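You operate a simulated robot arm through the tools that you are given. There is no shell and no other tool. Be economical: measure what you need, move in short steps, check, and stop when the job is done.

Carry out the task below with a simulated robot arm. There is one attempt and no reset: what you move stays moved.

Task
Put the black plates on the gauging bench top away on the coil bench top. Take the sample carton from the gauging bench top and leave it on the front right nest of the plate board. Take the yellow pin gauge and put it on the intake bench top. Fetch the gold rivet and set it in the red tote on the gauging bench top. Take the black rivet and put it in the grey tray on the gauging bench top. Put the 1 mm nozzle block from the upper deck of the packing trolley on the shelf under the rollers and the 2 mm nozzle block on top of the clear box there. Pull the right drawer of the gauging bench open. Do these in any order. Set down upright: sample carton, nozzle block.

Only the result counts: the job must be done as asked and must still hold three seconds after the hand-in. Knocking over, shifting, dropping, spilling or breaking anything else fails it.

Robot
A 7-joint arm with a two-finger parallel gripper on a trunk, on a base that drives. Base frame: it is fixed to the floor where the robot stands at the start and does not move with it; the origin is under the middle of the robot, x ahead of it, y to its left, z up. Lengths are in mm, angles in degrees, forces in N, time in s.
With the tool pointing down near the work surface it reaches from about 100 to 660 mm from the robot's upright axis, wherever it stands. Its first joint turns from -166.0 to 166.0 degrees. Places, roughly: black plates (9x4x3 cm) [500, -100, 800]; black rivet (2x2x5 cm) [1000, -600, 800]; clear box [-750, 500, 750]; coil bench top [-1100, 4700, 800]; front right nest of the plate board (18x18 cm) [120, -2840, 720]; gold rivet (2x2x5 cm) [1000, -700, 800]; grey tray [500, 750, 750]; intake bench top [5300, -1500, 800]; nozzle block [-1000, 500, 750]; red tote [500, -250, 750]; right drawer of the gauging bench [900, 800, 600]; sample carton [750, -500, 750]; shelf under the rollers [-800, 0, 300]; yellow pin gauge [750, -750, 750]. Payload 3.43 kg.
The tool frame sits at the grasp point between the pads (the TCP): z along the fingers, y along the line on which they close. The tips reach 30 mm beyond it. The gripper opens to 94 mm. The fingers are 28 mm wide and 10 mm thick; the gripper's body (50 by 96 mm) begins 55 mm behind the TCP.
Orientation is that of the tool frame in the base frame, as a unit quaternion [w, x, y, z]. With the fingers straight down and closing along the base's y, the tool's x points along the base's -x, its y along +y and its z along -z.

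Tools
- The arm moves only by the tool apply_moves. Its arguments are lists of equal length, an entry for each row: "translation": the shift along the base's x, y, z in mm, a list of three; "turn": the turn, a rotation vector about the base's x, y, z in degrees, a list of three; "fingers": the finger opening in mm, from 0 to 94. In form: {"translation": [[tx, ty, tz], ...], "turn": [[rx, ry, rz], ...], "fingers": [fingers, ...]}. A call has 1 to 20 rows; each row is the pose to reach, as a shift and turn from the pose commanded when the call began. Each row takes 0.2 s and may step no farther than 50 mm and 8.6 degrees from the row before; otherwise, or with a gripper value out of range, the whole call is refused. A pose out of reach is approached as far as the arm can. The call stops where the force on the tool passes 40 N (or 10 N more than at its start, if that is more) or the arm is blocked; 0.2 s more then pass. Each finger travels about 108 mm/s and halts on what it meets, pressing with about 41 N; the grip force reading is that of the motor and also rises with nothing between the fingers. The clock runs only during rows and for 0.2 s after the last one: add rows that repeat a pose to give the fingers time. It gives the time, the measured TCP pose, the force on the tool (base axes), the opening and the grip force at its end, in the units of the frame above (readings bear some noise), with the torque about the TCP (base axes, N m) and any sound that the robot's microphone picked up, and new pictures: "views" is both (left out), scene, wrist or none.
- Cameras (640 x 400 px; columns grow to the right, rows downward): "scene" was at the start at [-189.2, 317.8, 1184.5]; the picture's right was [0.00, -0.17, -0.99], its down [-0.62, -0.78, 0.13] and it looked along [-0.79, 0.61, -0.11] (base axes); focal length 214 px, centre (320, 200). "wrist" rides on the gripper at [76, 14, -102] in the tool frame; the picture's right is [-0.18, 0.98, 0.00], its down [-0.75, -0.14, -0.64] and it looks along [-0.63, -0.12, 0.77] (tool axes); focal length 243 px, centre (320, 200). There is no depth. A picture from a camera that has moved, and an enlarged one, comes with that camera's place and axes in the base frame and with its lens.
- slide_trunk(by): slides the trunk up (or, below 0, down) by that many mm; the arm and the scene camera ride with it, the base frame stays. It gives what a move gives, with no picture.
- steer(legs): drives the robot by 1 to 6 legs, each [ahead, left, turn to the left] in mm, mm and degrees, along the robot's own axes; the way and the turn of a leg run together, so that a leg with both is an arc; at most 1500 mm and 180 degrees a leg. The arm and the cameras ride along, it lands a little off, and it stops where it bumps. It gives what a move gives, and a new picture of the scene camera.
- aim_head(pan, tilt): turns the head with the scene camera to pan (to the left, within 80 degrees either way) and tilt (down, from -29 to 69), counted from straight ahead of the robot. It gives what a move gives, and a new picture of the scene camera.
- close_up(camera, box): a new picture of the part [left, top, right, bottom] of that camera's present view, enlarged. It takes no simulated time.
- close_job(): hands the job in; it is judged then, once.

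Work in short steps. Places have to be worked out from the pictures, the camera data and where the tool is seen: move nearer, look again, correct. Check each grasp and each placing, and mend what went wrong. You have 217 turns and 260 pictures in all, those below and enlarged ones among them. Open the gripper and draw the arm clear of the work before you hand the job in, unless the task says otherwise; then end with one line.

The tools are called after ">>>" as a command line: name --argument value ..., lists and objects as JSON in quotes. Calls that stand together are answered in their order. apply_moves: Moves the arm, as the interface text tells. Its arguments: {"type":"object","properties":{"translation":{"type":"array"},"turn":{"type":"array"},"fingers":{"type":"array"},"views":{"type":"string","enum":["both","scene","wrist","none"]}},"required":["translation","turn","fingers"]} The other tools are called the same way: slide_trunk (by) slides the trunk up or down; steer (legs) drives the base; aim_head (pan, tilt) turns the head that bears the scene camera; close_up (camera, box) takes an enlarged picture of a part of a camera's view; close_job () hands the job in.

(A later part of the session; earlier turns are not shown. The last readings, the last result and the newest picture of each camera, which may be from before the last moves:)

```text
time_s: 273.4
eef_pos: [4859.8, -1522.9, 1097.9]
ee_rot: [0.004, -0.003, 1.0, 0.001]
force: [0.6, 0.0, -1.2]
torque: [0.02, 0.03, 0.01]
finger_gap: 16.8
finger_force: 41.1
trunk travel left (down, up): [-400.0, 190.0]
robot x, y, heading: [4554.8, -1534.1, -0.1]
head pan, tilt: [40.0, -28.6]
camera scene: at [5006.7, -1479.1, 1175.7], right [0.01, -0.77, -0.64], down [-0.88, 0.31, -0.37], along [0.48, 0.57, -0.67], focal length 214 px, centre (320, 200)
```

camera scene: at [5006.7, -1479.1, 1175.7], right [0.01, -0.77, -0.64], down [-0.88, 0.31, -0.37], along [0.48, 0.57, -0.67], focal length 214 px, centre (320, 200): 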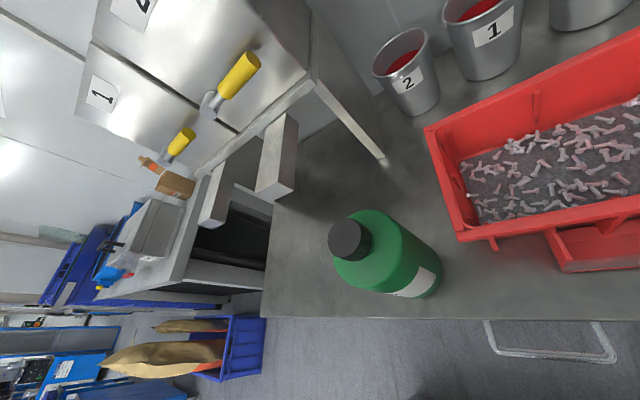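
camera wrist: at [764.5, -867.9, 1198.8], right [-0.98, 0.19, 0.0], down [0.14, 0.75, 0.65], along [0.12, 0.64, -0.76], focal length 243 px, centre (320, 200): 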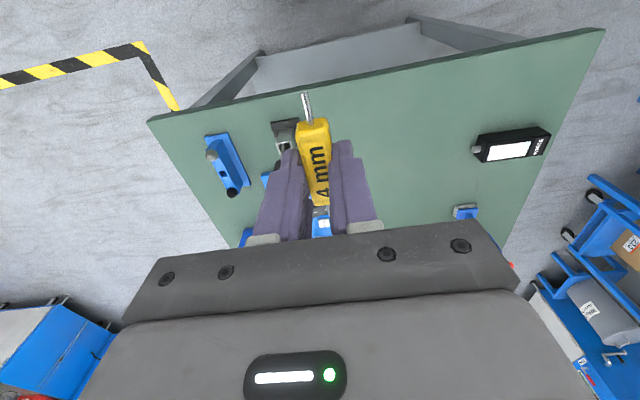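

Free spot is the front-left corner of the bench around (5070,-1110), left of the bottle (cap at z≈1010). Driving forward, then swinging the arm around in front of the bottle.

>>> steer --legs '[[110, 0, 0]]'

>>> aim_head --pan 0 --tilt -10

>>> apply_moves --translation '[[-5, 30, 30], [-10, 75, 50], [-10, 120, 60], [-10, 165, 60], [-10, 210, 60], [-10, 255, 60], [-10, 300, 60], [-10, 345, 60], [-10, 390, 60], [-10, 415, 60]]' --turn '[[0, 0, 0], [0, 0, 0], [0, 0, 0], [0, 0, 0], [0, 0, 0], [0, 0, 0], [0, 0, 0], [0, 0, 0], [0, 0, 0], [0, 0, 0]]' --fingers '[5, 5, 5, 5, 5, 5, 5, 5, 5, 5]' --views "scene"

```text
time_s: 274.6
eef_pos: [4972.1, -1524.3, 1096.8]
ee_rot: [0.003, -0.002, 1.0, 0.001]
force: [0.5, -0.1, -0.6]
torque: [-0.02, 0.01, 0.04]
finger_gap: 16.8
finger_force: 41.8
trunk travel left (down, up): [-400.0, 190.0]
robot x, y, heading: [4665.3, -1529.4, -0.0]
head pan, tilt: [40.0, -28.6]
camera scene: at [5119.7, -1480.5, 1175.1], right [0.0, -0.77, -0.64], down [-0.88, 0.31, -0.37], along [0.48, 0.57, -0.67], focal length 214 px, centre (320, 200)
```

scene: 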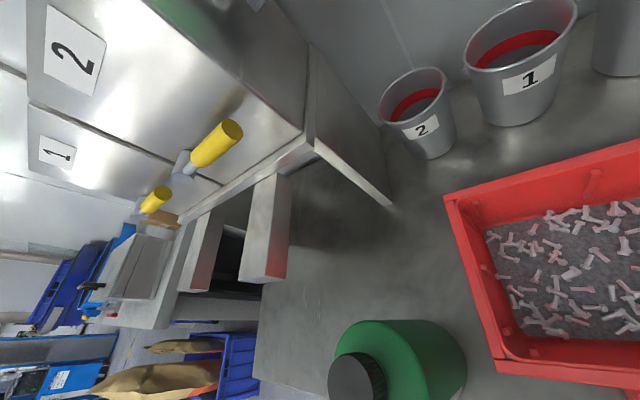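

```text
time_s: 275.7
eef_pos: [4969.5, -1524.4, 1095.7]
ee_rot: [0.003, 0.0, 1.0, 0.002]
force: [-0.1, -1.2, -0.3]
torque: [0.01, -0.02, 0.03]
finger_gap: 16.5
finger_force: 40.9
trunk travel left (down, up): [-400.0, 190.0]
robot x, y, heading: [4667.8, -1535.1, -0.1]
head pan, tilt: [0.0, -10.0]
camera scene: at [5093.5, -1523.4, 1142.6], right [0.0, -1.0, 0.0], down [-0.98, 0.0, -0.18], along [0.18, 0.0, -0.98], focal length 214 px, centre (320, 200)
```

scene: 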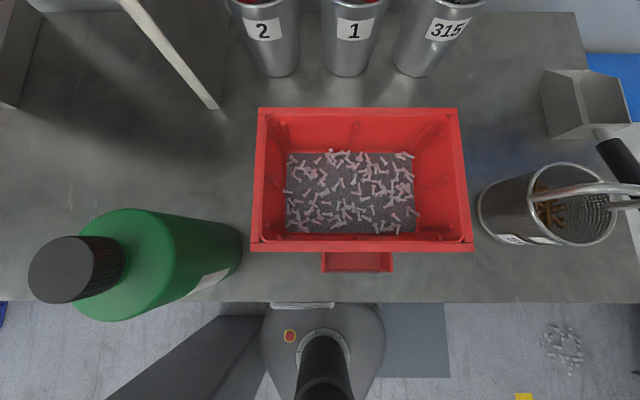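

```text
time_s: 277.9
eef_pos: [4959.0, -1109.3, 1154.1]
ee_rot: [0.003, -0.001, 1.0, 0.0]
force: [-0.3, -0.2, -0.6]
torque: [-0.03, 0.0, -0.04]
finger_gap: 16.5
finger_force: 41.3
trunk travel left (down, up): [-400.0, 190.0]
robot x, y, heading: [4667.8, -1534.9, -0.2]
head pan, tilt: [0.0, -10.0]
camera scene: at [5082.0, -1109.6, 1199.8], right [0.0, -1.0, 0.0], down [-0.98, 0.0, -0.18], along [0.18, 0.0, -0.98], focal length 214 px, centre (320, 200)
```

scene: 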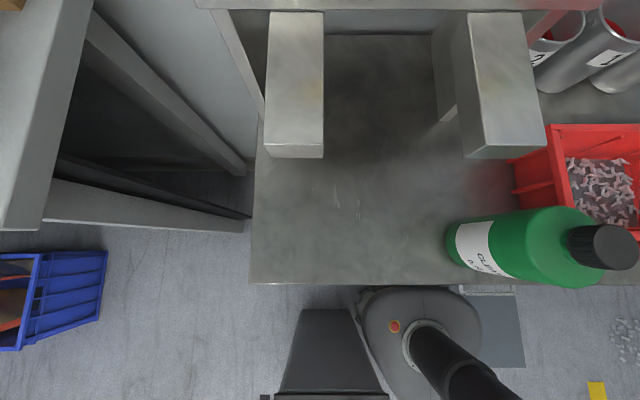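

Free area confirmed at about (5070,-1165). Folding the camera back and lowering there.

>>> aim_head --pan 0 --tilt 35

>>> apply_moves --translation '[[30, -15, -20], [60, -30, -45], [85, -45, -80], [105, -55, -120], [111, -56, -165], [111, -56, -210], [111, -56, -255], [111, -56, -280]]' --turn '[[0, 0, 0], [0, 0, 0], [0, 0, 0], [0, 0, 0], [0, 0, 0], [0, 0, 0], [0, 0, 0], [0, 0, 0]]' --fingers '[5, 5, 5, 5, 5, 5, 5, 5]' --views "wrist"

```text
time_s: 279.0
eef_pos: [4958.3, -1111.1, 1153.4]
ee_rot: [0.003, -0.001, 1.0, 0.0]
force: [0.7, -0.9, -0.8]
torque: [-0.05, 0.04, -0.03]
finger_gap: 16.8
finger_force: 41.1
trunk travel left (down, up): [-400.0, 190.0]
robot x, y, heading: [4670.3, -1538.8, -0.3]
head pan, tilt: [0.0, 35.0]
camera scene: at [5011.0, -1110.6, 1195.7], right [0.0, -1.0, 0.0], down [-0.82, 0.0, 0.57], along [-0.57, 0.0, -0.82], focal length 214 px, centre (320, 200)
```

scene: 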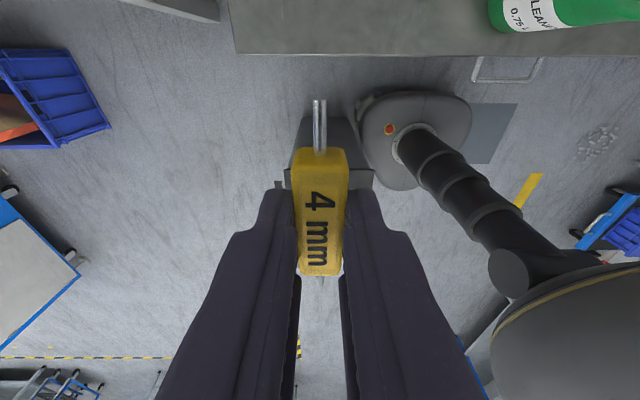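

```text
time_s: 280.8
eef_pos: [5070.5, -1164.2, 877.1]
ee_rot: [0.004, -0.001, 1.0, 0.002]
force: [0.3, -0.4, 0.3]
torque: [0.01, -0.02, 0.0]
finger_gap: 16.7
finger_force: 41.4
trunk travel left (down, up): [-400.0, 190.0]
robot x, y, heading: [4667.7, -1534.3, -0.2]
head pan, tilt: [0.0, 35.0]
camera wrist: at [4992.0, -1149.8, 978.4], right [0.18, 0.98, 0.0], down [0.75, -0.14, 0.65], along [0.64, -0.12, -0.76], focal length 243 px, centre (320, 200)
```

wrist: 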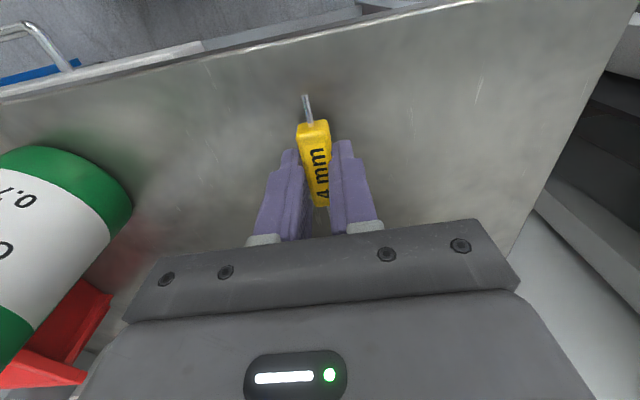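

Lowering to contact in fine steps.

>>> apply_moves --translation '[[0, 0, -20], [0, 0, -32], [0, 0, -37], [0, 0, -41], [0, 0, -44], [0, 0, -47], [0, 0, -50], [0, 0, -53], [0, 0, -56]]' --turn '[[0, 0, 0], [0, 0, 0], [0, 0, 0], [0, 0, 0], [0, 0, 0], [0, 0, 0], [0, 0, 0], [0, 0, 0], [0, 0, 0]]' --fingers '[5, 5, 5, 5, 5, 5, 5, 5, 5]' --views "none"

```text
time_s: 281.4
eef_pos: [5070.9, -1162.8, 851.2]
ee_rot: [0.003, -0.001, 1.0, 0.001]
force: [-4.7, -5.6, 21.5]
torque: [-0.17, 0.17, 0.05]
finger_gap: 16.8
finger_force: 40.9
trunk travel left (down, up): [-400.0, 190.0]
robot x, y, heading: [4667.0, -1534.0, -0.3]
head pan, tilt: [0.0, 35.0]
stopped in row 2: the force on the tool passed its limit at 43 N (the readings are from after the stop); the commanded pose is now the measured one
```

Contact at 851 – checking the view before releasing.

>>> close_up --camera "wrist" --box '[200, 60, 440, 240]'

```text
2.22 times, centred on (320, 150) of wrist
camera zoom: at [4993.3, -1149.7, 952.9], right [0.18, 0.98, 0.0], down [0.75, -0.14, 0.65], along [0.64, -0.12, -0.76], focal length 539 px, centre (320, 311)
```

zoom: 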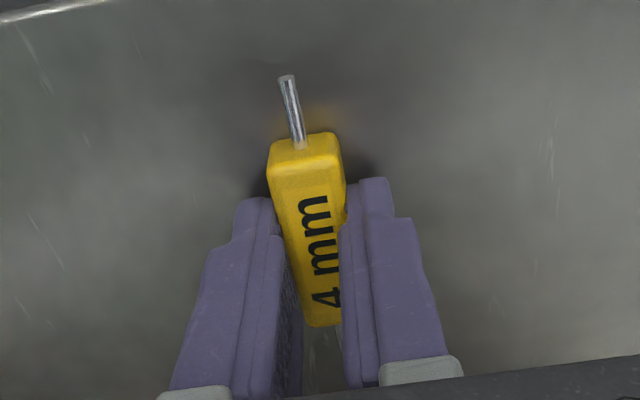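

It rests on the surface. Releasing and rising.

>>> apply_moves --translation '[[0, 0, 1], [0, 0, 1], [0, 0, 2], [0, 0, 35], [0, 0, 80], [0, 0, 125], [0, 0, 170]]' --turn '[[0, 0, 0], [0, 0, 0], [0, 0, 0], [0, 0, 0], [0, 0, 0], [0, 0, 0], [0, 0, 0]]' --fingers '[22, 35, 40, 40, 40, 40, 40]' --views "wrist"

```text
time_s: 283.0
eef_pos: [5069.3, -1163.0, 1018.9]
ee_rot: [0.004, 0.0, 1.0, 0.0]
force: [0.7, 0.6, -0.1]
torque: [-0.01, -0.05, -0.02]
finger_gap: 40.1
finger_force: 0.0
trunk travel left (down, up): [-400.0, 190.0]
robot x, y, heading: [4669.4, -1536.4, -0.2]
head pan, tilt: [0.0, 35.0]
camera wrist: at [4991.6, -1150.0, 1121.0], right [0.18, 0.98, 0.0], down [0.75, -0.14, 0.65], along [0.64, -0.12, -0.76], focal length 243 px, centre (320, 200)
```

wrist: 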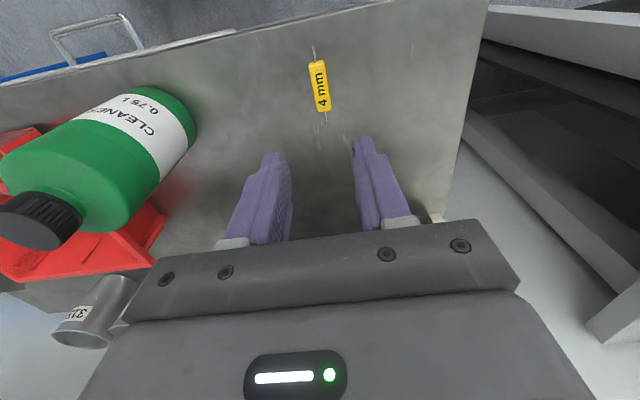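

Pin gauge is on the intake bench. Retracting arm around the bottle and backing away.

>>> apply_moves --translation '[[-20, 0, 40], [-50, 0, 80], [-90, 0, 110], [-115, -20, 135], [-115, -65, 135], [-115, -110, 135], [-115, -155, 135], [-115, -200, 135], [-115, -245, 135], [-115, -290, 135], [-110, -335, 110], [-105, -360, 85]]' --turn '[[0, 0, 0], [0, 0, 0], [0, 0, 0], [0, 0, 0], [0, 0, 0], [0, 0, 0], [0, 0, 0], [0, 0, 0], [0, 0, 0], [0, 0, 0], [0, 0, 0], [0, 0, 0]]' --fingers '[40, 60, 60, 60, 60, 60, 60, 60, 60, 60, 60, 60]' --views "none"

>>> steer --legs '[[-450, -30, 0], [-450, 200, 0], [-1400, 0, 0]]'

```text
refused: row 11 steps farther than a row can; nothing moved
```

```text
time_s: 294.9
eef_pos: [2764.5, -981.1, 1018.2]
ee_rot: [0.003, 0.006, 1.0, 0.001]
force: [-0.9, -0.4, -0.4]
torque: [-0.04, -0.01, 0.0]
finger_gap: 40.2
finger_force: 0.1
trunk travel left (down, up): [-400.0, 190.0]
robot x, y, heading: [2362.2, -1347.1, -1.2]
head pan, tilt: [0.0, 35.0]
camera scene: at [2816.8, -981.0, 1060.2], right [-0.01, -1.0, 0.0], down [-0.82, 0.01, 0.57], along [-0.57, 0.01, -0.82], focal length 214 px, centre (320, 200)
```

scene: 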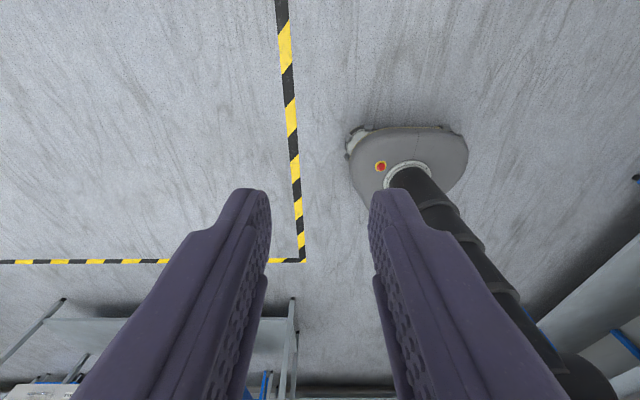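

The arm move was refused but base backed out safely (arm was clear of the bottle). Now centring the arm.

>>> apply_moves --translation '[[-8, -40, 8], [-16, -80, 16], [-24, -120, 24], [-32, -160, 32], [-40, -200, 40], [-48, -240, 48], [-56, -280, 56], [-64, -320, 64], [-80, -360, 72]]' --turn '[[0, 0, 0], [0, 0, 0], [0, 0, 0], [0, 0, 0], [0, 0, 0], [0, 0, 0], [0, 0, 0], [0, 0, 0], [0, 0, 0]]' --fingers '[60, 60, 60, 60, 60, 60, 60, 60, 60]' --views "none"

>>> aim_head --pan 0 --tilt -29

>>> steer --legs '[[0, 0, 180]]'

```text
time_s: 296.9
eef_pos: [2681.2, -1335.4, 1091.9]
ee_rot: [0.004, 0.004, 1.0, 0.002]
force: [-0.3, -0.9, -0.2]
torque: [0.0, 0.01, 0.0]
finger_gap: 60.2
finger_force: 0.2
trunk travel left (down, up): [-400.0, 190.0]
robot x, y, heading: [2357.9, -1346.1, -0.7]
head pan, tilt: [0.0, 35.0]
```

```text
time_s: 298.2
eef_pos: [2682.1, -1334.0, 1092.3]
ee_rot: [0.004, 0.007, 1.0, 0.001]
force: [0.4, -0.3, 0.4]
torque: [-0.01, -0.05, 0.02]
finger_gap: 59.9
finger_force: 0.0
trunk travel left (down, up): [-400.0, 190.0]
robot x, y, heading: [2356.2, -1345.0, -0.8]
head pan, tilt: [0.0, -28.6]
camera scene: at [2830.2, -1334.8, 1155.0], right [-0.01, -1.0, 0.0], down [-0.87, 0.01, -0.49], along [0.49, 0.0, -0.87], focal length 214 px, centre (320, 200)
```

scene: 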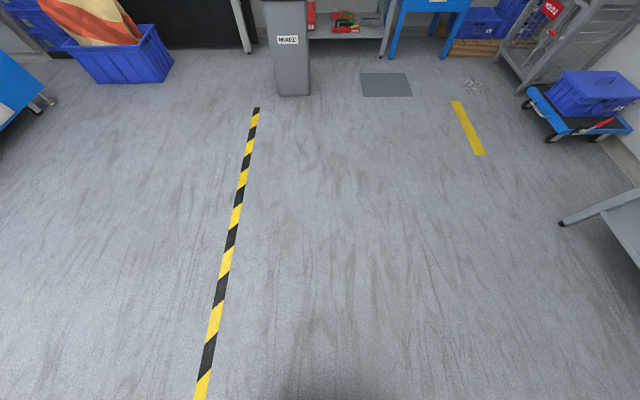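

```text
time_s: 306.1
eef_pos: [2035.0, -1374.9, 1092.1]
ee_rot: [0.001, 1.0, 0.019, -0.002]
force: [-0.6, -0.5, 0.8]
torque: [0.02, 0.01, 0.02]
finger_gap: 59.9
finger_force: 0.1
trunk travel left (down, up): [-400.0, 190.0]
robot x, y, heading: [2355.2, -1346.0, -178.0]
head pan, tilt: [0.0, -28.6]
camera scene: at [1883.4, -1379.8, 1155.1], right [-0.04, 1.0, 0.0], down [0.87, 0.03, -0.49], along [-0.49, -0.02, -0.87], focal length 214 px, centre (320, 200)
```

scene: 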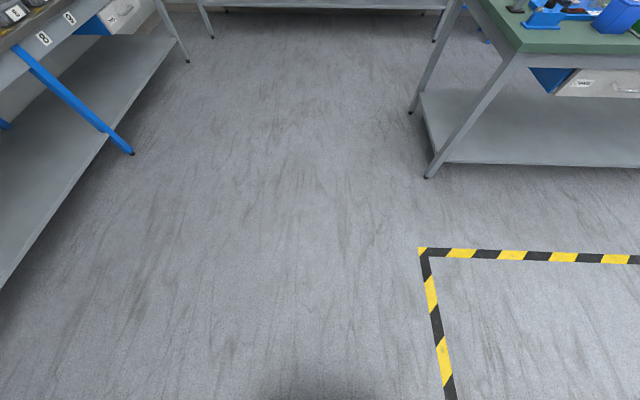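

Driving to the front (+x) side of the bench opposite the rivet rack.

>>> steer --legs '[[0, -730, -2], [850, 0, 0]]'

```text
time_s: 314.1
eef_pos: [1188.0, -598.8, 1091.9]
ee_rot: [0.001, 1.0, -0.017, -0.004]
force: [0.1, -0.4, 0.4]
torque: [0.02, -0.01, -0.01]
finger_gap: 60.0
finger_force: 0.0
trunk travel left (down, up): [-400.0, 190.0]
robot x, y, heading: [1511.8, -598.5, 177.6]
head pan, tilt: [0.0, -28.6]
camera scene: at [1036.1, -592.8, 1154.9], right [0.03, 1.0, 0.0], down [0.87, -0.03, -0.49], along [-0.49, 0.02, -0.87], focal length 214 px, centre (320, 200)
```

scene: 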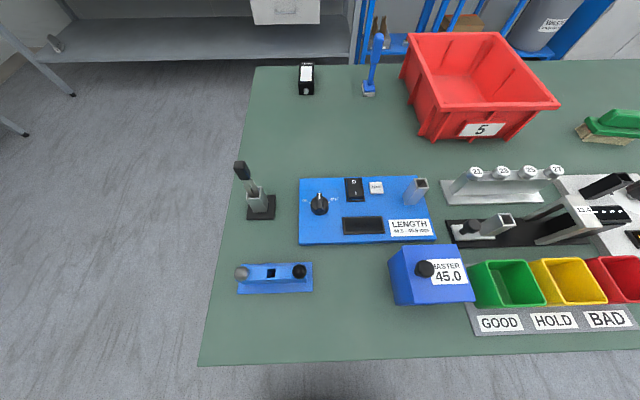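

Black rivet at about (976,-620). Moving above it.

>>> apply_moves --translation '[[-40, -4, -10], [-80, -8, -20], [-120, -12, -40], [-155, -15, -65], [-185, -18, -95], [-205, -20, -130], [-211, -21, -162]]' --turn '[[0, 0, 1], [0, 0, 2], [0, 0, 2], [0, 0, 2], [0, 0, 2], [0, 0, 2], [0, 0, 2]]' --fingers '[60, 60, 60, 60, 60, 60, 60]' --views "wrist"

>>> close_up --camera "wrist" --box '[200, 40, 440, 240]'

```text
time_s: 315.7
eef_pos: [975.6, -619.8, 928.2]
ee_rot: [0.001, 1.0, 0.0, -0.005]
force: [0.3, -0.1, -0.7]
torque: [0.0, 0.01, -0.02]
finger_gap: 60.1
finger_force: 0.0
trunk travel left (down, up): [-400.0, 190.0]
robot x, y, heading: [1509.1, -591.1, 177.8]
head pan, tilt: [0.0, -28.6]
camera wrist: at [1051.7, -634.3, 1030.5], right [-0.18, -0.98, 0.0], down [-0.75, 0.14, 0.65], along [-0.64, 0.12, -0.76], focal length 243 px, centre (320, 200)
```

wrist: 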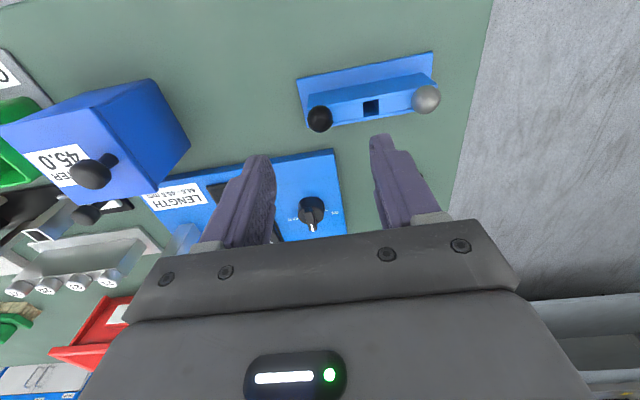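

```text
2.00 times, centred on (320, 140) of wrist
camera zoom: at [1051.7, -634.3, 1030.5], right [-0.18, -0.98, 0.0], down [-0.75, 0.14, 0.65], along [-0.64, 0.12, -0.76], focal length 485 px, centre (320, 320)
```

zoom: 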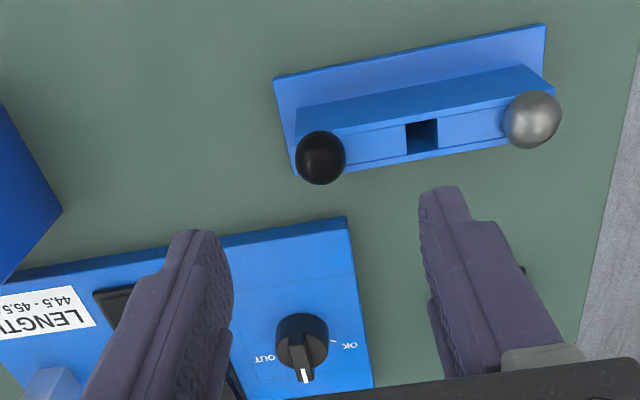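

Aligned. Descending to the same height used for the gold rivet and closing.

>>> apply_moves --translation '[[1, -1, -35], [1, -1, -55], [1, -1, -65], [1, -1, -65], [1, -1, -65], [1, -1, -65], [1, -1, -65]]' --turn '[[0, 0, 0], [0, 0, 0], [0, 0, 0], [0, 0, 0], [0, 0, 0], [0, 0, 0], [0, 0, 0]]' --fingers '[50, 40, 40, 28, 8, 8, 8]' --views "none"

```text
time_s: 316.5
eef_pos: [979.1, -621.3, 871.1]
ee_rot: [0.001, 1.0, 0.001, -0.004]
force: [12.9, 1.0, 24.8]
torque: [-0.48, -0.62, 0.22]
finger_gap: 39.6
finger_force: 0.1
trunk travel left (down, up): [-400.0, 190.0]
robot x, y, heading: [1517.2, -595.8, 177.8]
head pan, tilt: [0.0, -28.6]
stopped in row 3: the force on the tool passed its limit at 46 N (the readings are from after the stop); the commanded pose is now the measured one
```

The finger met the rack rail (top ≈840). Rising 3 mm and closing on the head here.

>>> apply_moves --translation '[[-2, 0, 3], [-2, 0, 3], [-2, 0, 3], [-2, 0, 3], [-2, 0, 3]]' --turn '[[0, 0, 0], [0, 0, 0], [0, 0, 0], [0, 0, 0], [0, 0, 0]]' --fingers '[39, 28, 8, 8, 8]' --views "wrist"

>>> close_up --camera "wrist" --box '[220, 80, 420, 240]'

```text
time_s: 317.7
eef_pos: [974.3, -621.6, 873.2]
ee_rot: [0.001, 1.0, 0.0, -0.003]
force: [-0.2, 0.4, -0.3]
torque: [0.0, -0.02, 0.0]
finger_gap: 17.6
finger_force: 41.2
trunk travel left (down, up): [-400.0, 190.0]
robot x, y, heading: [1510.0, -592.4, 177.8]
head pan, tilt: [0.0, -28.6]
camera wrist: at [1050.3, -635.3, 974.6], right [-0.18, -0.98, 0.0], down [-0.75, 0.14, 0.65], along [-0.64, 0.12, -0.76], focal length 243 px, centre (320, 200)
```

wrist: 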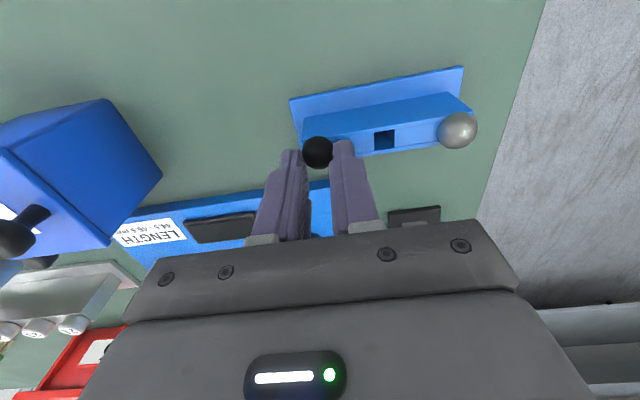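

```text
2.50 times, centred on (320, 160) of wrist
camera zoom: at [1050.3, -635.3, 974.6], right [-0.18, -0.98, 0.0], down [-0.75, 0.14, 0.65], along [-0.64, 0.12, -0.76], focal length 606 px, centre (320, 300)
```

zoom: 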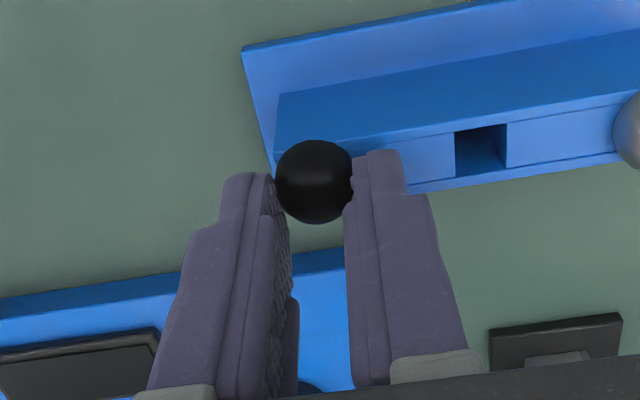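

Holding the black head at 17.6 mm. Lifting gently.

>>> apply_moves --translation '[[0, 0, 5], [0, 0, 15], [0, 0, 30], [0, 0, 60], [0, 0, 100]]' --turn '[[0, 0, 0], [0, 0, 0], [0, 0, 0], [0, 0, 0], [0, 0, 0]]' --fingers '[5, 5, 5, 5, 5]' --views "wrist"

```text
time_s: 318.9
eef_pos: [976.4, -619.7, 973.4]
ee_rot: [0.002, 1.0, 0.0, -0.005]
force: [0.7, 0.3, 0.2]
torque: [-0.01, 0.02, -0.02]
finger_gap: 17.6
finger_force: 41.3
trunk travel left (down, up): [-400.0, 190.0]
robot x, y, heading: [1512.1, -594.8, 177.6]
head pan, tilt: [0.0, -28.6]
camera wrist: at [1052.7, -634.8, 1076.0], right [-0.18, -0.98, 0.0], down [-0.75, 0.14, 0.65], along [-0.64, 0.12, -0.76], focal length 243 px, centre (320, 200)
```

wrist: 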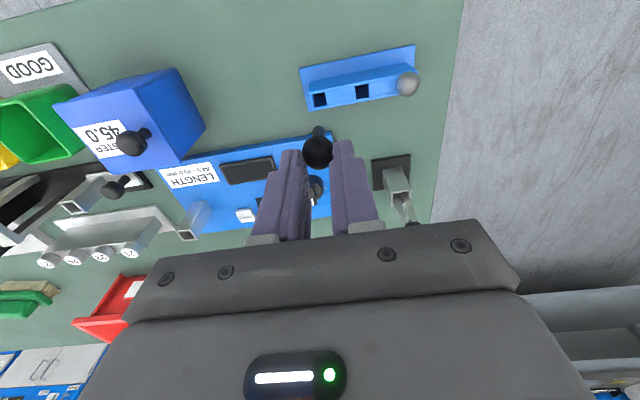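

Black rivet out. Raising/retracting.

>>> apply_moves --translation '[[20, 0, 40], [50, 0, 75], [90, 0, 100], [135, 0, 110], [180, 0, 115], [215, 0, 115]]' --turn '[[0, 0, 0], [0, 0, 0], [0, 0, 0], [0, 0, 0], [0, 0, 0], [0, 0, 0]]' --fingers '[5, 5, 5, 5, 5, 5]' --views "none"

```text
time_s: 320.3
eef_pos: [1193.1, -617.5, 1088.9]
ee_rot: [0.001, 1.0, 0.001, -0.003]
force: [0.1, -0.1, 0.0]
torque: [-0.03, 0.0, 0.03]
finger_gap: 17.7
finger_force: 40.9
trunk travel left (down, up): [-400.0, 190.0]
robot x, y, heading: [1512.8, -591.8, 177.5]
head pan, tilt: [0.0, -28.6]
```

Strafing along the bench front to its other end.

>>> steer --legs '[[0, -700, 2.3], [0, -700, 0]]'

```text
time_s: 327.7
eef_pos: [1220.5, 798.9, 1087.2]
ee_rot: [0.002, 1.0, 0.007, -0.004]
force: [-0.8, -0.2, -0.2]
torque: [-0.04, 0.0, -0.01]
finger_gap: 17.9
finger_force: 41.4
trunk travel left (down, up): [-400.0, 190.0]
robot x, y, heading: [1538.9, 827.8, 178.8]
head pan, tilt: [0.0, -28.6]
camera scene: at [1069.6, 797.0, 1151.2], right [-0.02, 1.0, 0.0], down [0.87, 0.01, -0.49], along [-0.49, -0.01, -0.87], focal length 214 px, centre (320, 200)
```

scene: 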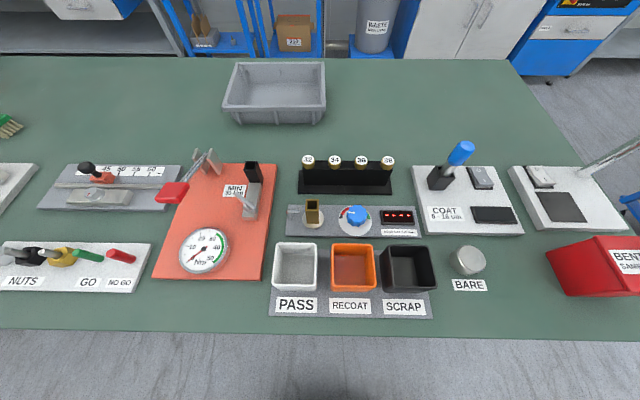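

Tray rim spans about x 512–676, y 590–806. Driving up close to the bench so I can reach it with a pitched tool.

>>> steer --legs '[[170, 100, 1]]'

```text
time_s: 329.3
eef_pos: [1046.1, 697.9, 1088.0]
ee_rot: [0.001, 1.0, 0.016, -0.004]
force: [-0.1, -0.4, -0.1]
torque: [0.0, -0.01, -0.01]
finger_gap: 17.8
finger_force: 40.7
trunk travel left (down, up): [-400.0, 190.0]
robot x, y, heading: [1366.8, 731.4, 179.8]
head pan, tilt: [0.0, -28.6]
camera scene: at [895.0, 693.0, 1150.7], right [-0.03, 1.0, 0.0], down [0.87, 0.03, -0.49], along [-0.48, -0.02, -0.87], focal length 214 px, centre (320, 200)
```

scene: 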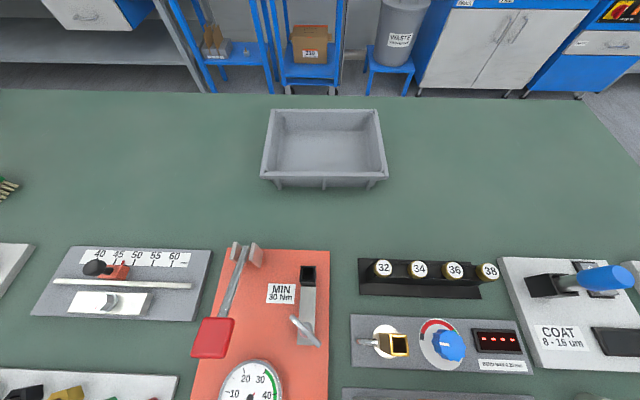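

Extending over the tray with a forward pitch.

>>> apply_moves --translation '[[-45, 0, -5], [-90, 0, -10], [-135, 0, -15], [-180, 0, -20], [-225, 0, -30], [-270, 0, -40], [-315, 0, -50], [-355, 0, -60], [-390, 0, -70], [-410, 0, -80]]' --turn '[[0, 0, 0], [0, 4, 0], [0, 8, 0], [0, 12, 0], [0, 16, 0], [0, 20, 0], [0, 24, 0], [0, 26, 0], [0, 26, 0], [0, 26, 0]]' --fingers '[5, 5, 5, 5, 5, 5, 5, 5, 5, 5]' --views "wrist"

```text
time_s: 331.5
eef_pos: [636.3, 696.6, 1007.8]
ee_rot: [-0.002, 0.974, 0.016, -0.228]
force: [-0.4, 0.2, -0.5]
torque: [0.02, -0.01, 0.0]
finger_gap: 17.8
finger_force: 41.7
trunk travel left (down, up): [-400.0, 190.0]
robot x, y, heading: [1365.1, 729.2, 179.5]
head pan, tilt: [0.0, -28.6]
camera wrist: at [749.8, 685.1, 1065.7], right [-0.13, -0.99, 0.07], down [-0.39, 0.12, 0.91], along [-0.91, 0.1, -0.4], focal length 243 px, centre (320, 200)
```

wrist: 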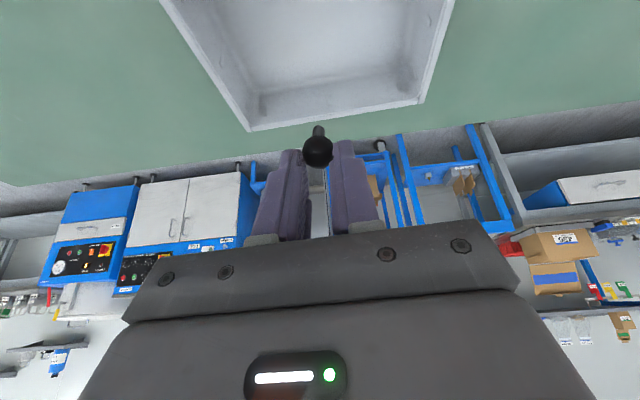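

In position. Lowering with the trunk, then fine steps.

>>> slide_trunk --by -120

>>> apply_moves --translation '[[0, 0, -5], [0, 0, -9], [0, 0, -13], [0, 0, -17], [0, 0, -21], [0, 0, -25], [0, 0, -29], [0, 0, -33]]' --turn '[[0, 0, 0], [0, 0, 0], [0, 0, 0], [0, 0, 0], [0, 0, 0], [0, 0, 0], [0, 0, 0], [0, 0, 0]]' --fingers '[5, 5, 5, 5, 5, 5, 5, 5]' --views "wrist"

```text
time_s: 333.0
eef_pos: [636.0, 696.3, 888.3]
ee_rot: [-0.003, 0.973, 0.017, -0.229]
force: [0.8, 0.4, -0.2]
torque: [0.02, 0.0, 0.0]
finger_gap: 18.0
finger_force: 41.2
trunk travel left (down, up): [-280.0, 310.0]
robot x, y, heading: [1367.8, 735.2, 179.4]
head pan, tilt: [0.0, -28.6]
```

```text
time_s: 334.8
eef_pos: [637.1, 697.5, 861.9]
ee_rot: [-0.002, 0.972, 0.016, -0.233]
force: [-0.6, 1.7, 33.5]
torque: [0.12, 0.65, 0.01]
finger_gap: 18.8
finger_force: 40.8
trunk travel left (down, up): [-280.0, 310.0]
robot x, y, heading: [1366.3, 730.9, 179.7]
head pan, tilt: [0.0, -28.6]
camera wrist: at [751.1, 685.5, 917.4], right [-0.13, -0.99, 0.07], down [-0.38, 0.12, 0.92], along [-0.91, 0.1, -0.4], focal length 243 px, centre (320, 200)
```

wrist: 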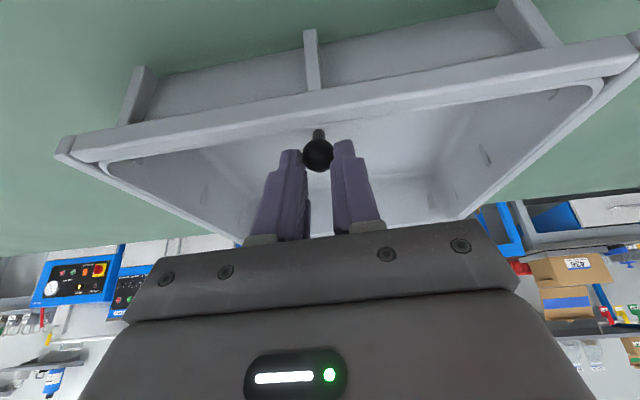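

Contact with tray floor. Releasing and raising by trunk.

>>> apply_moves --translation '[[0, 0, 3], [0, 0, 3], [0, 0, 20], [0, 0, 50], [10, 0, 90]]' --turn '[[0, 0, 0], [0, 0, 0], [0, 0, 0], [0, 0, 0], [0, 0, 0]]' --fingers '[26, 40, 40, 40, 40]' --views "wrist"

```text
time_s: 336.0
eef_pos: [648.6, 697.3, 946.4]
ee_rot: [-0.002, 0.974, 0.017, -0.228]
force: [0.3, 0.8, -0.3]
torque: [0.0, 0.02, -0.01]
finger_gap: 39.9
finger_force: 0.1
trunk travel left (down, up): [-280.0, 310.0]
robot x, y, heading: [1368.0, 734.1, 179.5]
head pan, tilt: [0.0, -28.6]
camera wrist: at [761.9, 685.5, 1003.5], right [-0.13, -0.99, 0.07], down [-0.39, 0.12, 0.91], along [-0.91, 0.1, -0.4], focal length 243 px, centre (320, 200)
```

wrist: 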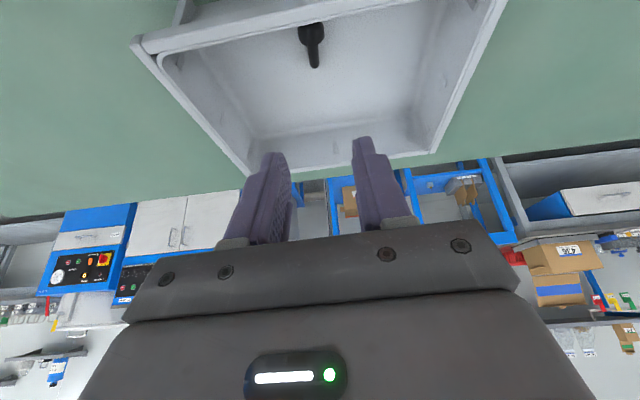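

Black rivet is in the tray. Retracting to look at the drawer.

>>> apply_moves --translation '[[10, 0, 40], [45, 0, 70], [85, 0, 90], [125, 0, 100], [165, 0, 110], [210, 0, 120], [255, 0, 130], [300, 0, 135], [345, 0, 140], [385, 0, 140]]' --turn '[[0, 0, 0], [0, 0, 0], [0, -4, 0], [0, -8, 0], [0, -12, 0], [0, -16, 0], [0, -20, 0], [0, -24, 0], [0, -26, 0], [0, -26, 0]]' --fingers '[40, 40, 40, 40, 40, 40, 40, 40, 40, 40]' --views "none"

```text
time_s: 338.2
eef_pos: [1033.1, 696.8, 1086.1]
ee_rot: [0.0, 1.0, 0.016, -0.004]
force: [0.3, -0.3, -0.2]
torque: [-0.01, 0.02, -0.01]
finger_gap: 40.2
finger_force: 0.1
trunk travel left (down, up): [-280.0, 310.0]
robot x, y, heading: [1365.8, 736.2, 179.6]
head pan, tilt: [0.0, -28.6]
```

Backing off to see the drawers.

>>> steer --legs '[[-600, 0, 0]]'

```text
time_s: 341.6
eef_pos: [1641.0, 691.8, 1085.4]
ee_rot: [0.001, 1.0, 0.013, -0.004]
force: [0.1, 0.4, 0.7]
torque: [0.01, 0.02, -0.02]
finger_gap: 40.3
finger_force: 0.1
trunk travel left (down, up): [-280.0, 310.0]
robot x, y, heading: [1974.1, 726.7, 179.1]
head pan, tilt: [0.0, -28.6]
camera scene: at [1491.1, 689.7, 1149.6], right [-0.03, 1.0, 0.0], down [0.87, 0.02, -0.49], along [-0.49, -0.01, -0.87], focal length 214 px, centre (320, 200)
```

scene: 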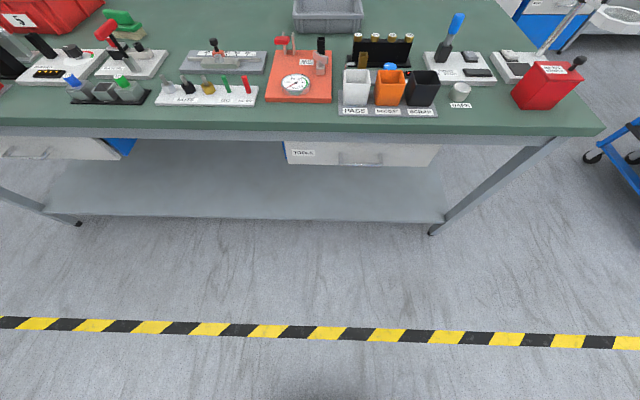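

>>> close_up --camera "scene" --box '[270, 110, 470, 235]'

```text
3.20 times, centred on (370, 172) of scene
camera zoom: at [1491.1, 689.7, 1149.6], right [-0.03, 1.0, 0.0], down [0.87, 0.02, -0.49], along [-0.49, -0.01, -0.87], focal length 686 px, centre (160, 288)
```

zoom: 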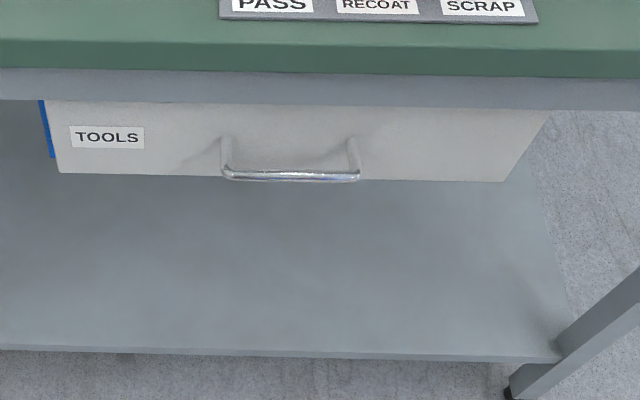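

The right drawer ("TOOLS") has a horizontal bar handle at about y=800, z≈665. I'll set the hand to close vertically: yaw -90° first.

>>> apply_moves --translation '[[0, 0, 0], [0, 0, 0], [0, 0, 0], [-10, 0, 0], [-20, 0, 0], [-30, 0, 0], [-40, 0, 0], [-50, 0, 0], [-60, 0, 0], [-70, 0, 0], [-80, 0, 0]]' --turn '[[0, 0, -8], [0, 0, -16], [0, 0, -24], [0, 0, -32], [0, 0, -40], [0, 0, -48], [0, 0, -56], [0, 0, -64], [0, 0, -72], [0, 0, -80], [0, 0, -88]]' --fingers '[50, 50, 50, 50, 50, 50, 50, 50, 50, 50, 50]' --views "none"

>>> slide_trunk --by -250

```text
time_s: 344.0
eef_pos: [1561.9, 690.9, 1086.0]
ee_rot: [-0.003, 0.728, -0.686, -0.005]
force: [0.2, -0.3, 0.3]
torque: [0.03, 0.04, 0.04]
finger_gap: 50.0
finger_force: 0.0
trunk travel left (down, up): [-280.0, 310.0]
robot x, y, heading: [1972.9, 724.9, 179.1]
head pan, tilt: [0.0, -28.6]
```

```text
time_s: 346.6
eef_pos: [1561.5, 691.5, 836.8]
ee_rot: [-0.002, 0.728, -0.686, -0.002]
force: [0.3, 0.7, 0.9]
torque: [-0.03, -0.01, 0.0]
finger_gap: 50.1
finger_force: 0.1
trunk travel left (down, up): [-30.0, 560.0]
robot x, y, heading: [1979.4, 727.3, 179.0]
head pan, tilt: [0.0, -28.6]
```

Now pitching the hand 50° forward.

>>> apply_moves --translation '[[-20, 0, 0], [-40, 0, 0], [-60, 0, -10], [-80, 0, -20], [-90, 0, -30], [-100, 0, -40], [-100, 0, -50]]' --turn '[[-0.2, 7.5, -0.5], [-0.45, 15, -1], [-0.7, 22.5, -1.4], [-0.9, 30, -1.9], [-1.1, 37.5, -2.4], [-1.3, 45, -2.9], [-1.5, 50, -3.2]]' --fingers '[50, 50, 50, 50, 50, 50, 50]' --views "wrist"

```text
time_s: 348.2
eef_pos: [1462.8, 689.3, 787.2]
ee_rot: [-0.298, -0.639, 0.641, 0.302]
force: [0.5, 0.0, 0.0]
torque: [0.01, 0.02, 0.02]
finger_gap: 49.8
finger_force: 0.1
trunk travel left (down, up): [-30.0, 560.0]
robot x, y, heading: [1976.3, 726.2, 179.3]
head pan, tilt: [0.0, -28.6]
camera wrist: at [1531.1, 612.7, 862.9], right [-0.63, 0.18, 0.76], down [0.59, 0.75, 0.31], along [-0.51, 0.64, -0.58], focal length 243 px, centre (320, 200)
```

wrist: 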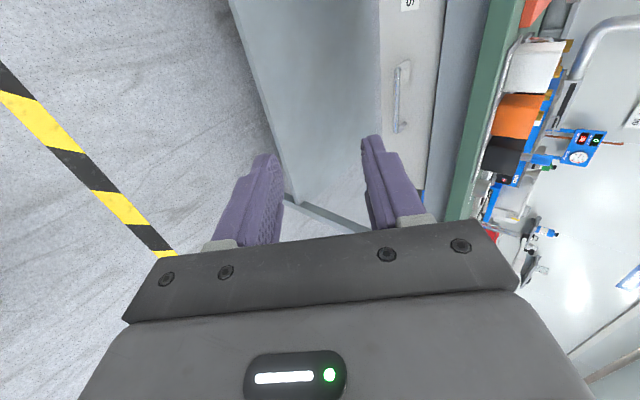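

Handle bar triangulated at about (1091,794,653). Driving nearer and lining up.

>>> steer --legs '[[230, -105, 0.8]]'

>>> apply_moves --translation '[[0, 0, -20], [0, 0, -45], [0, 0, -75], [0, 0, -100]]' --turn '[[0, 4, 0], [0, 7, 0], [0, 10, 0], [0, 10, 0]]' --fingers '[50, 50, 50, 50]' --views "wrist"

```text
time_s: 350.0
eef_pos: [1233.6, 792.5, 786.5]
ee_rot: [0.298, 0.643, -0.638, -0.301]
force: [-0.8, -0.1, 0.7]
torque: [0.02, 0.02, -0.02]
finger_gap: 49.9
finger_force: 0.0
trunk travel left (down, up): [-30.0, 560.0]
robot x, y, heading: [1750.3, 834.3, 179.6]
head pan, tilt: [0.0, -28.6]
camera scene: at [1280.9, 943.7, 827.3], right [0.64, 0.01, -0.77], down [-0.36, -0.88, -0.31], along [-0.68, 0.48, -0.56], focal length 214 px, centre (320, 200)
```

scene: 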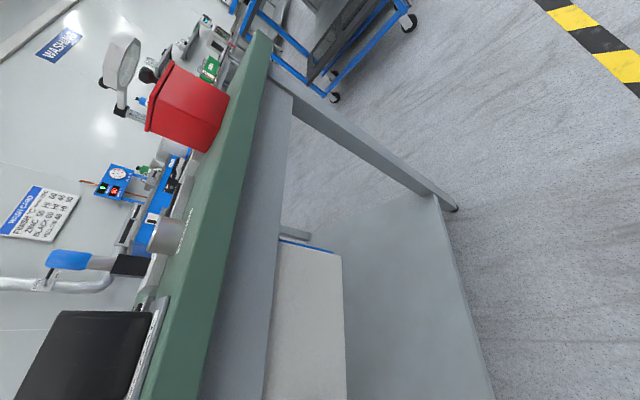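

```text
time_s: 351.0
eef_pos: [1234.5, 793.5, 686.6]
ee_rot: [0.353, 0.614, -0.609, -0.357]
force: [0.0, 0.2, 0.2]
torque: [-0.01, 0.04, 0.0]
finger_gap: 50.0
finger_force: 0.0
trunk travel left (down, up): [-30.0, 560.0]
robot x, y, heading: [1745.9, 828.0, 179.8]
head pan, tilt: [0.0, -28.6]
camera wrist: at [1316.2, 716.0, 750.5], right [-0.49, 0.18, 0.85], down [0.62, 0.75, 0.2], along [-0.61, 0.63, -0.48], focal length 243 px, centre (320, 200)
```

wrist: 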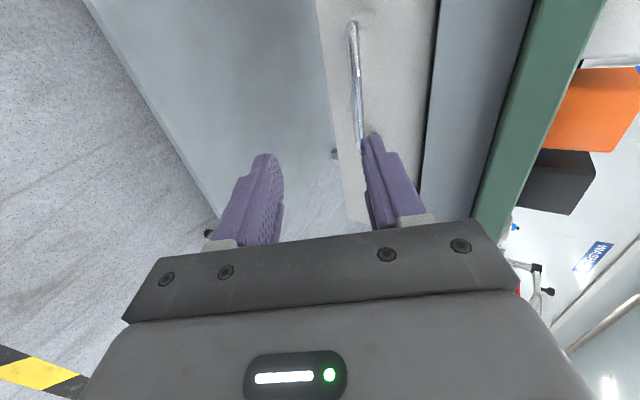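

Bar is about 39 mm above the approach axis. Aligning, then approaching along the finger axis.

>>> apply_moves --translation '[[-20, -4, 34], [-50, -4, 17], [-85, -4, -3], [-105, -4, -15]]' --turn '[[0, 0, 0], [0, 0, 0], [0, 0, 0], [0, 0, 0]]' --fingers '[40, 36, 36, 36]' --views "wrist"

>>> close_up --camera "wrist" --box '[200, 40, 460, 240]'

```text
time_s: 352.0
eef_pos: [1131.2, 791.1, 671.6]
ee_rot: [0.354, 0.614, -0.609, -0.355]
force: [0.3, -0.2, 0.2]
torque: [0.01, 0.02, -0.04]
finger_gap: 36.5
finger_force: 0.1
trunk travel left (down, up): [-30.0, 560.0]
robot x, y, heading: [1748.5, 833.9, 179.7]
head pan, tilt: [0.0, -28.6]
camera wrist: at [1213.4, 714.0, 734.5], right [-0.49, 0.18, 0.85], down [0.62, 0.75, 0.2], along [-0.61, 0.63, -0.48], focal length 243 px, centre (320, 200)
```

wrist: 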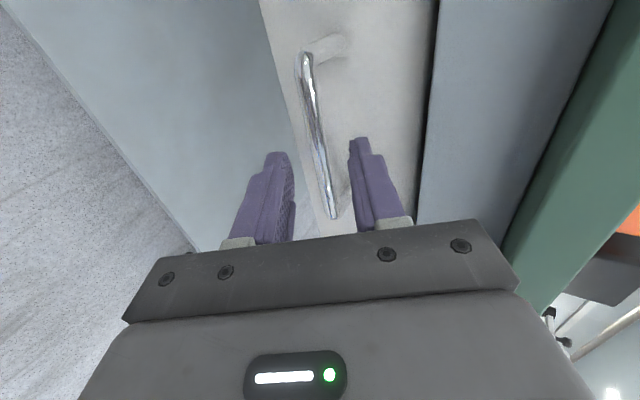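

```text
2.00 times, centred on (330, 140) of wrist
camera zoom: at [1213.4, 714.0, 734.5], right [-0.49, 0.18, 0.85], down [0.62, 0.75, 0.2], along [-0.61, 0.63, -0.48], focal length 485 px, centre (300, 320)
```

zoom: 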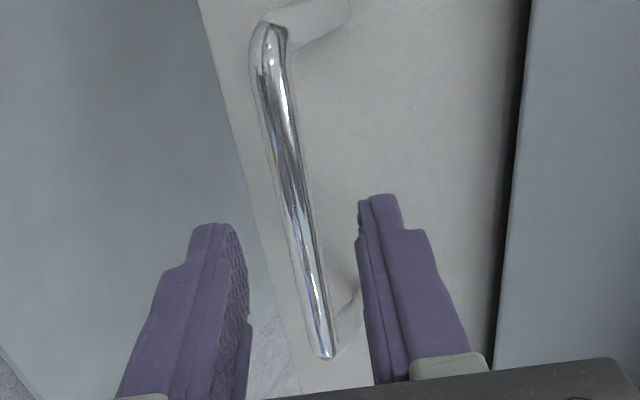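

Bar refined to (1082, 802, 643), well aligned. Advancing 42 mm along the axis and closing.

>>> apply_moves --translation '[[-12, 5, -7], [-22, 10, -12.5], [-30, 10, -17], [-36, 10, -20.5], [-36, 10, -20.5], [-36, 10, -20.5], [-36, 10, -20.5]]' --turn '[[0, 0, 0], [0, 0, 0], [0, 0, 0], [0, 0, 0], [0, 0, 0], [0, 0, 0], [0, 0, 0]]' --fingers '[32, 30, 30, 30, 15, 3, 3]' --views "wrist"

```text
time_s: 353.6
eef_pos: [1094.1, 800.4, 649.3]
ee_rot: [0.352, 0.615, -0.61, -0.354]
force: [12.6, 0.7, -14.7]
torque: [-0.68, -0.03, -0.31]
finger_gap: 15.8
finger_force: 45.0
trunk travel left (down, up): [-30.0, 560.0]
robot x, y, heading: [1749.2, 834.5, 179.9]
head pan, tilt: [0.0, -28.6]
camera wrist: at [1175.3, 723.7, 712.5], right [-0.49, 0.18, 0.85], down [0.62, 0.75, 0.2], along [-0.61, 0.63, -0.48], focal length 243 px, centre (320, 200)
```

wrist: 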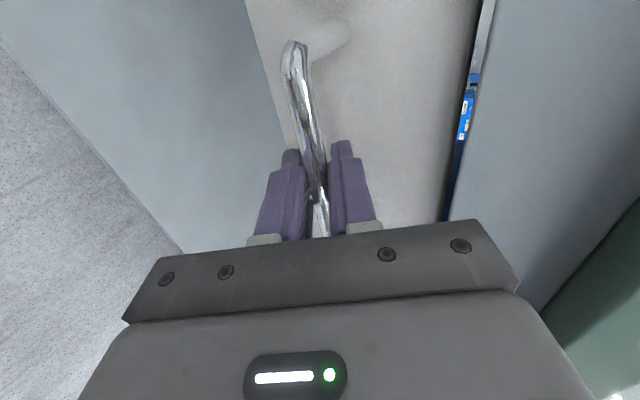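

Bar gripped. Pulling the drawer out along +x.

>>> apply_moves --translation '[[5, 0, 0], [15, 0, 0], [28, 0, 0], [42, 0, 0], [58, 0, 0], [74, 0, 0], [90, 0, 0], [106, 0, 0], [122, 0, 0], [138, 0, 0], [150, 0, 0]]' --turn '[[0, 0, 0], [0, 0, 0], [0, 0, 0], [0, 0, 0], [0, 0, 0], [0, 0, 0], [0, 0, 0], [0, 0, 0], [0, 0, 0], [0, 0, 0], [0, 0, 0]]' --fingers '[0, 0, 0, 0, 0, 0, 0, 0, 0, 0, 0]' --views "wrist"

```text
time_s: 356.0
eef_pos: [1241.5, 799.0, 652.1]
ee_rot: [0.352, 0.614, -0.61, -0.356]
force: [-0.3, 7.4, -21.6]
torque: [-0.77, -0.17, -1.03]
finger_gap: 11.4
finger_force: 44.7
trunk travel left (down, up): [-30.0, 560.0]
robot x, y, heading: [1746.6, 830.6, 179.6]
head pan, tilt: [0.0, -28.6]
camera wrist: at [1323.7, 722.5, 714.4], right [-0.49, 0.18, 0.85], down [0.62, 0.75, 0.2], along [-0.61, 0.63, -0.48], focal length 243 px, centre (320, 200)
```

wrist: 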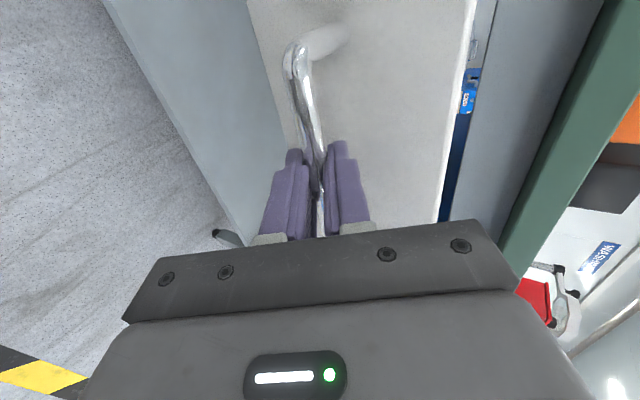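

Drawer is out about 145 mm. Pulling a bit further by backing the base.

>>> steer --legs '[[-110, 0, 0]]'

```text
time_s: 357.2
eef_pos: [1354.4, 798.8, 652.1]
ee_rot: [0.353, 0.614, -0.61, -0.356]
force: [1.1, 5.6, -14.6]
torque: [-1.01, -0.02, -0.31]
finger_gap: 11.7
finger_force: 45.0
trunk travel left (down, up): [-30.0, 560.0]
robot x, y, heading: [1856.3, 831.4, 179.7]
head pan, tilt: [0.0, -28.6]
camera scene: at [1406.9, 949.6, 683.0], right [0.5, 0.01, -0.87], down [-0.41, -0.88, -0.24], along [-0.76, 0.48, -0.43], focal length 214 px, centre (320, 200)
```

scene: 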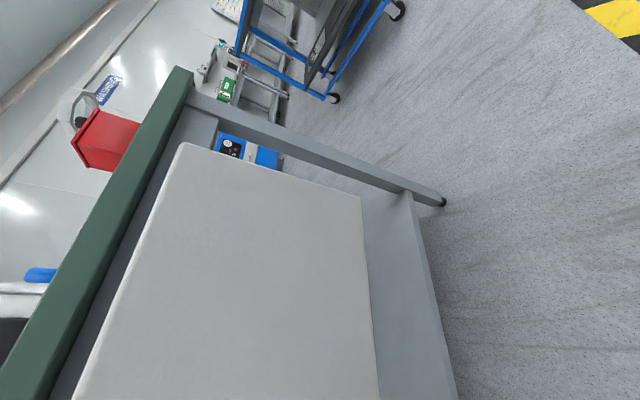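

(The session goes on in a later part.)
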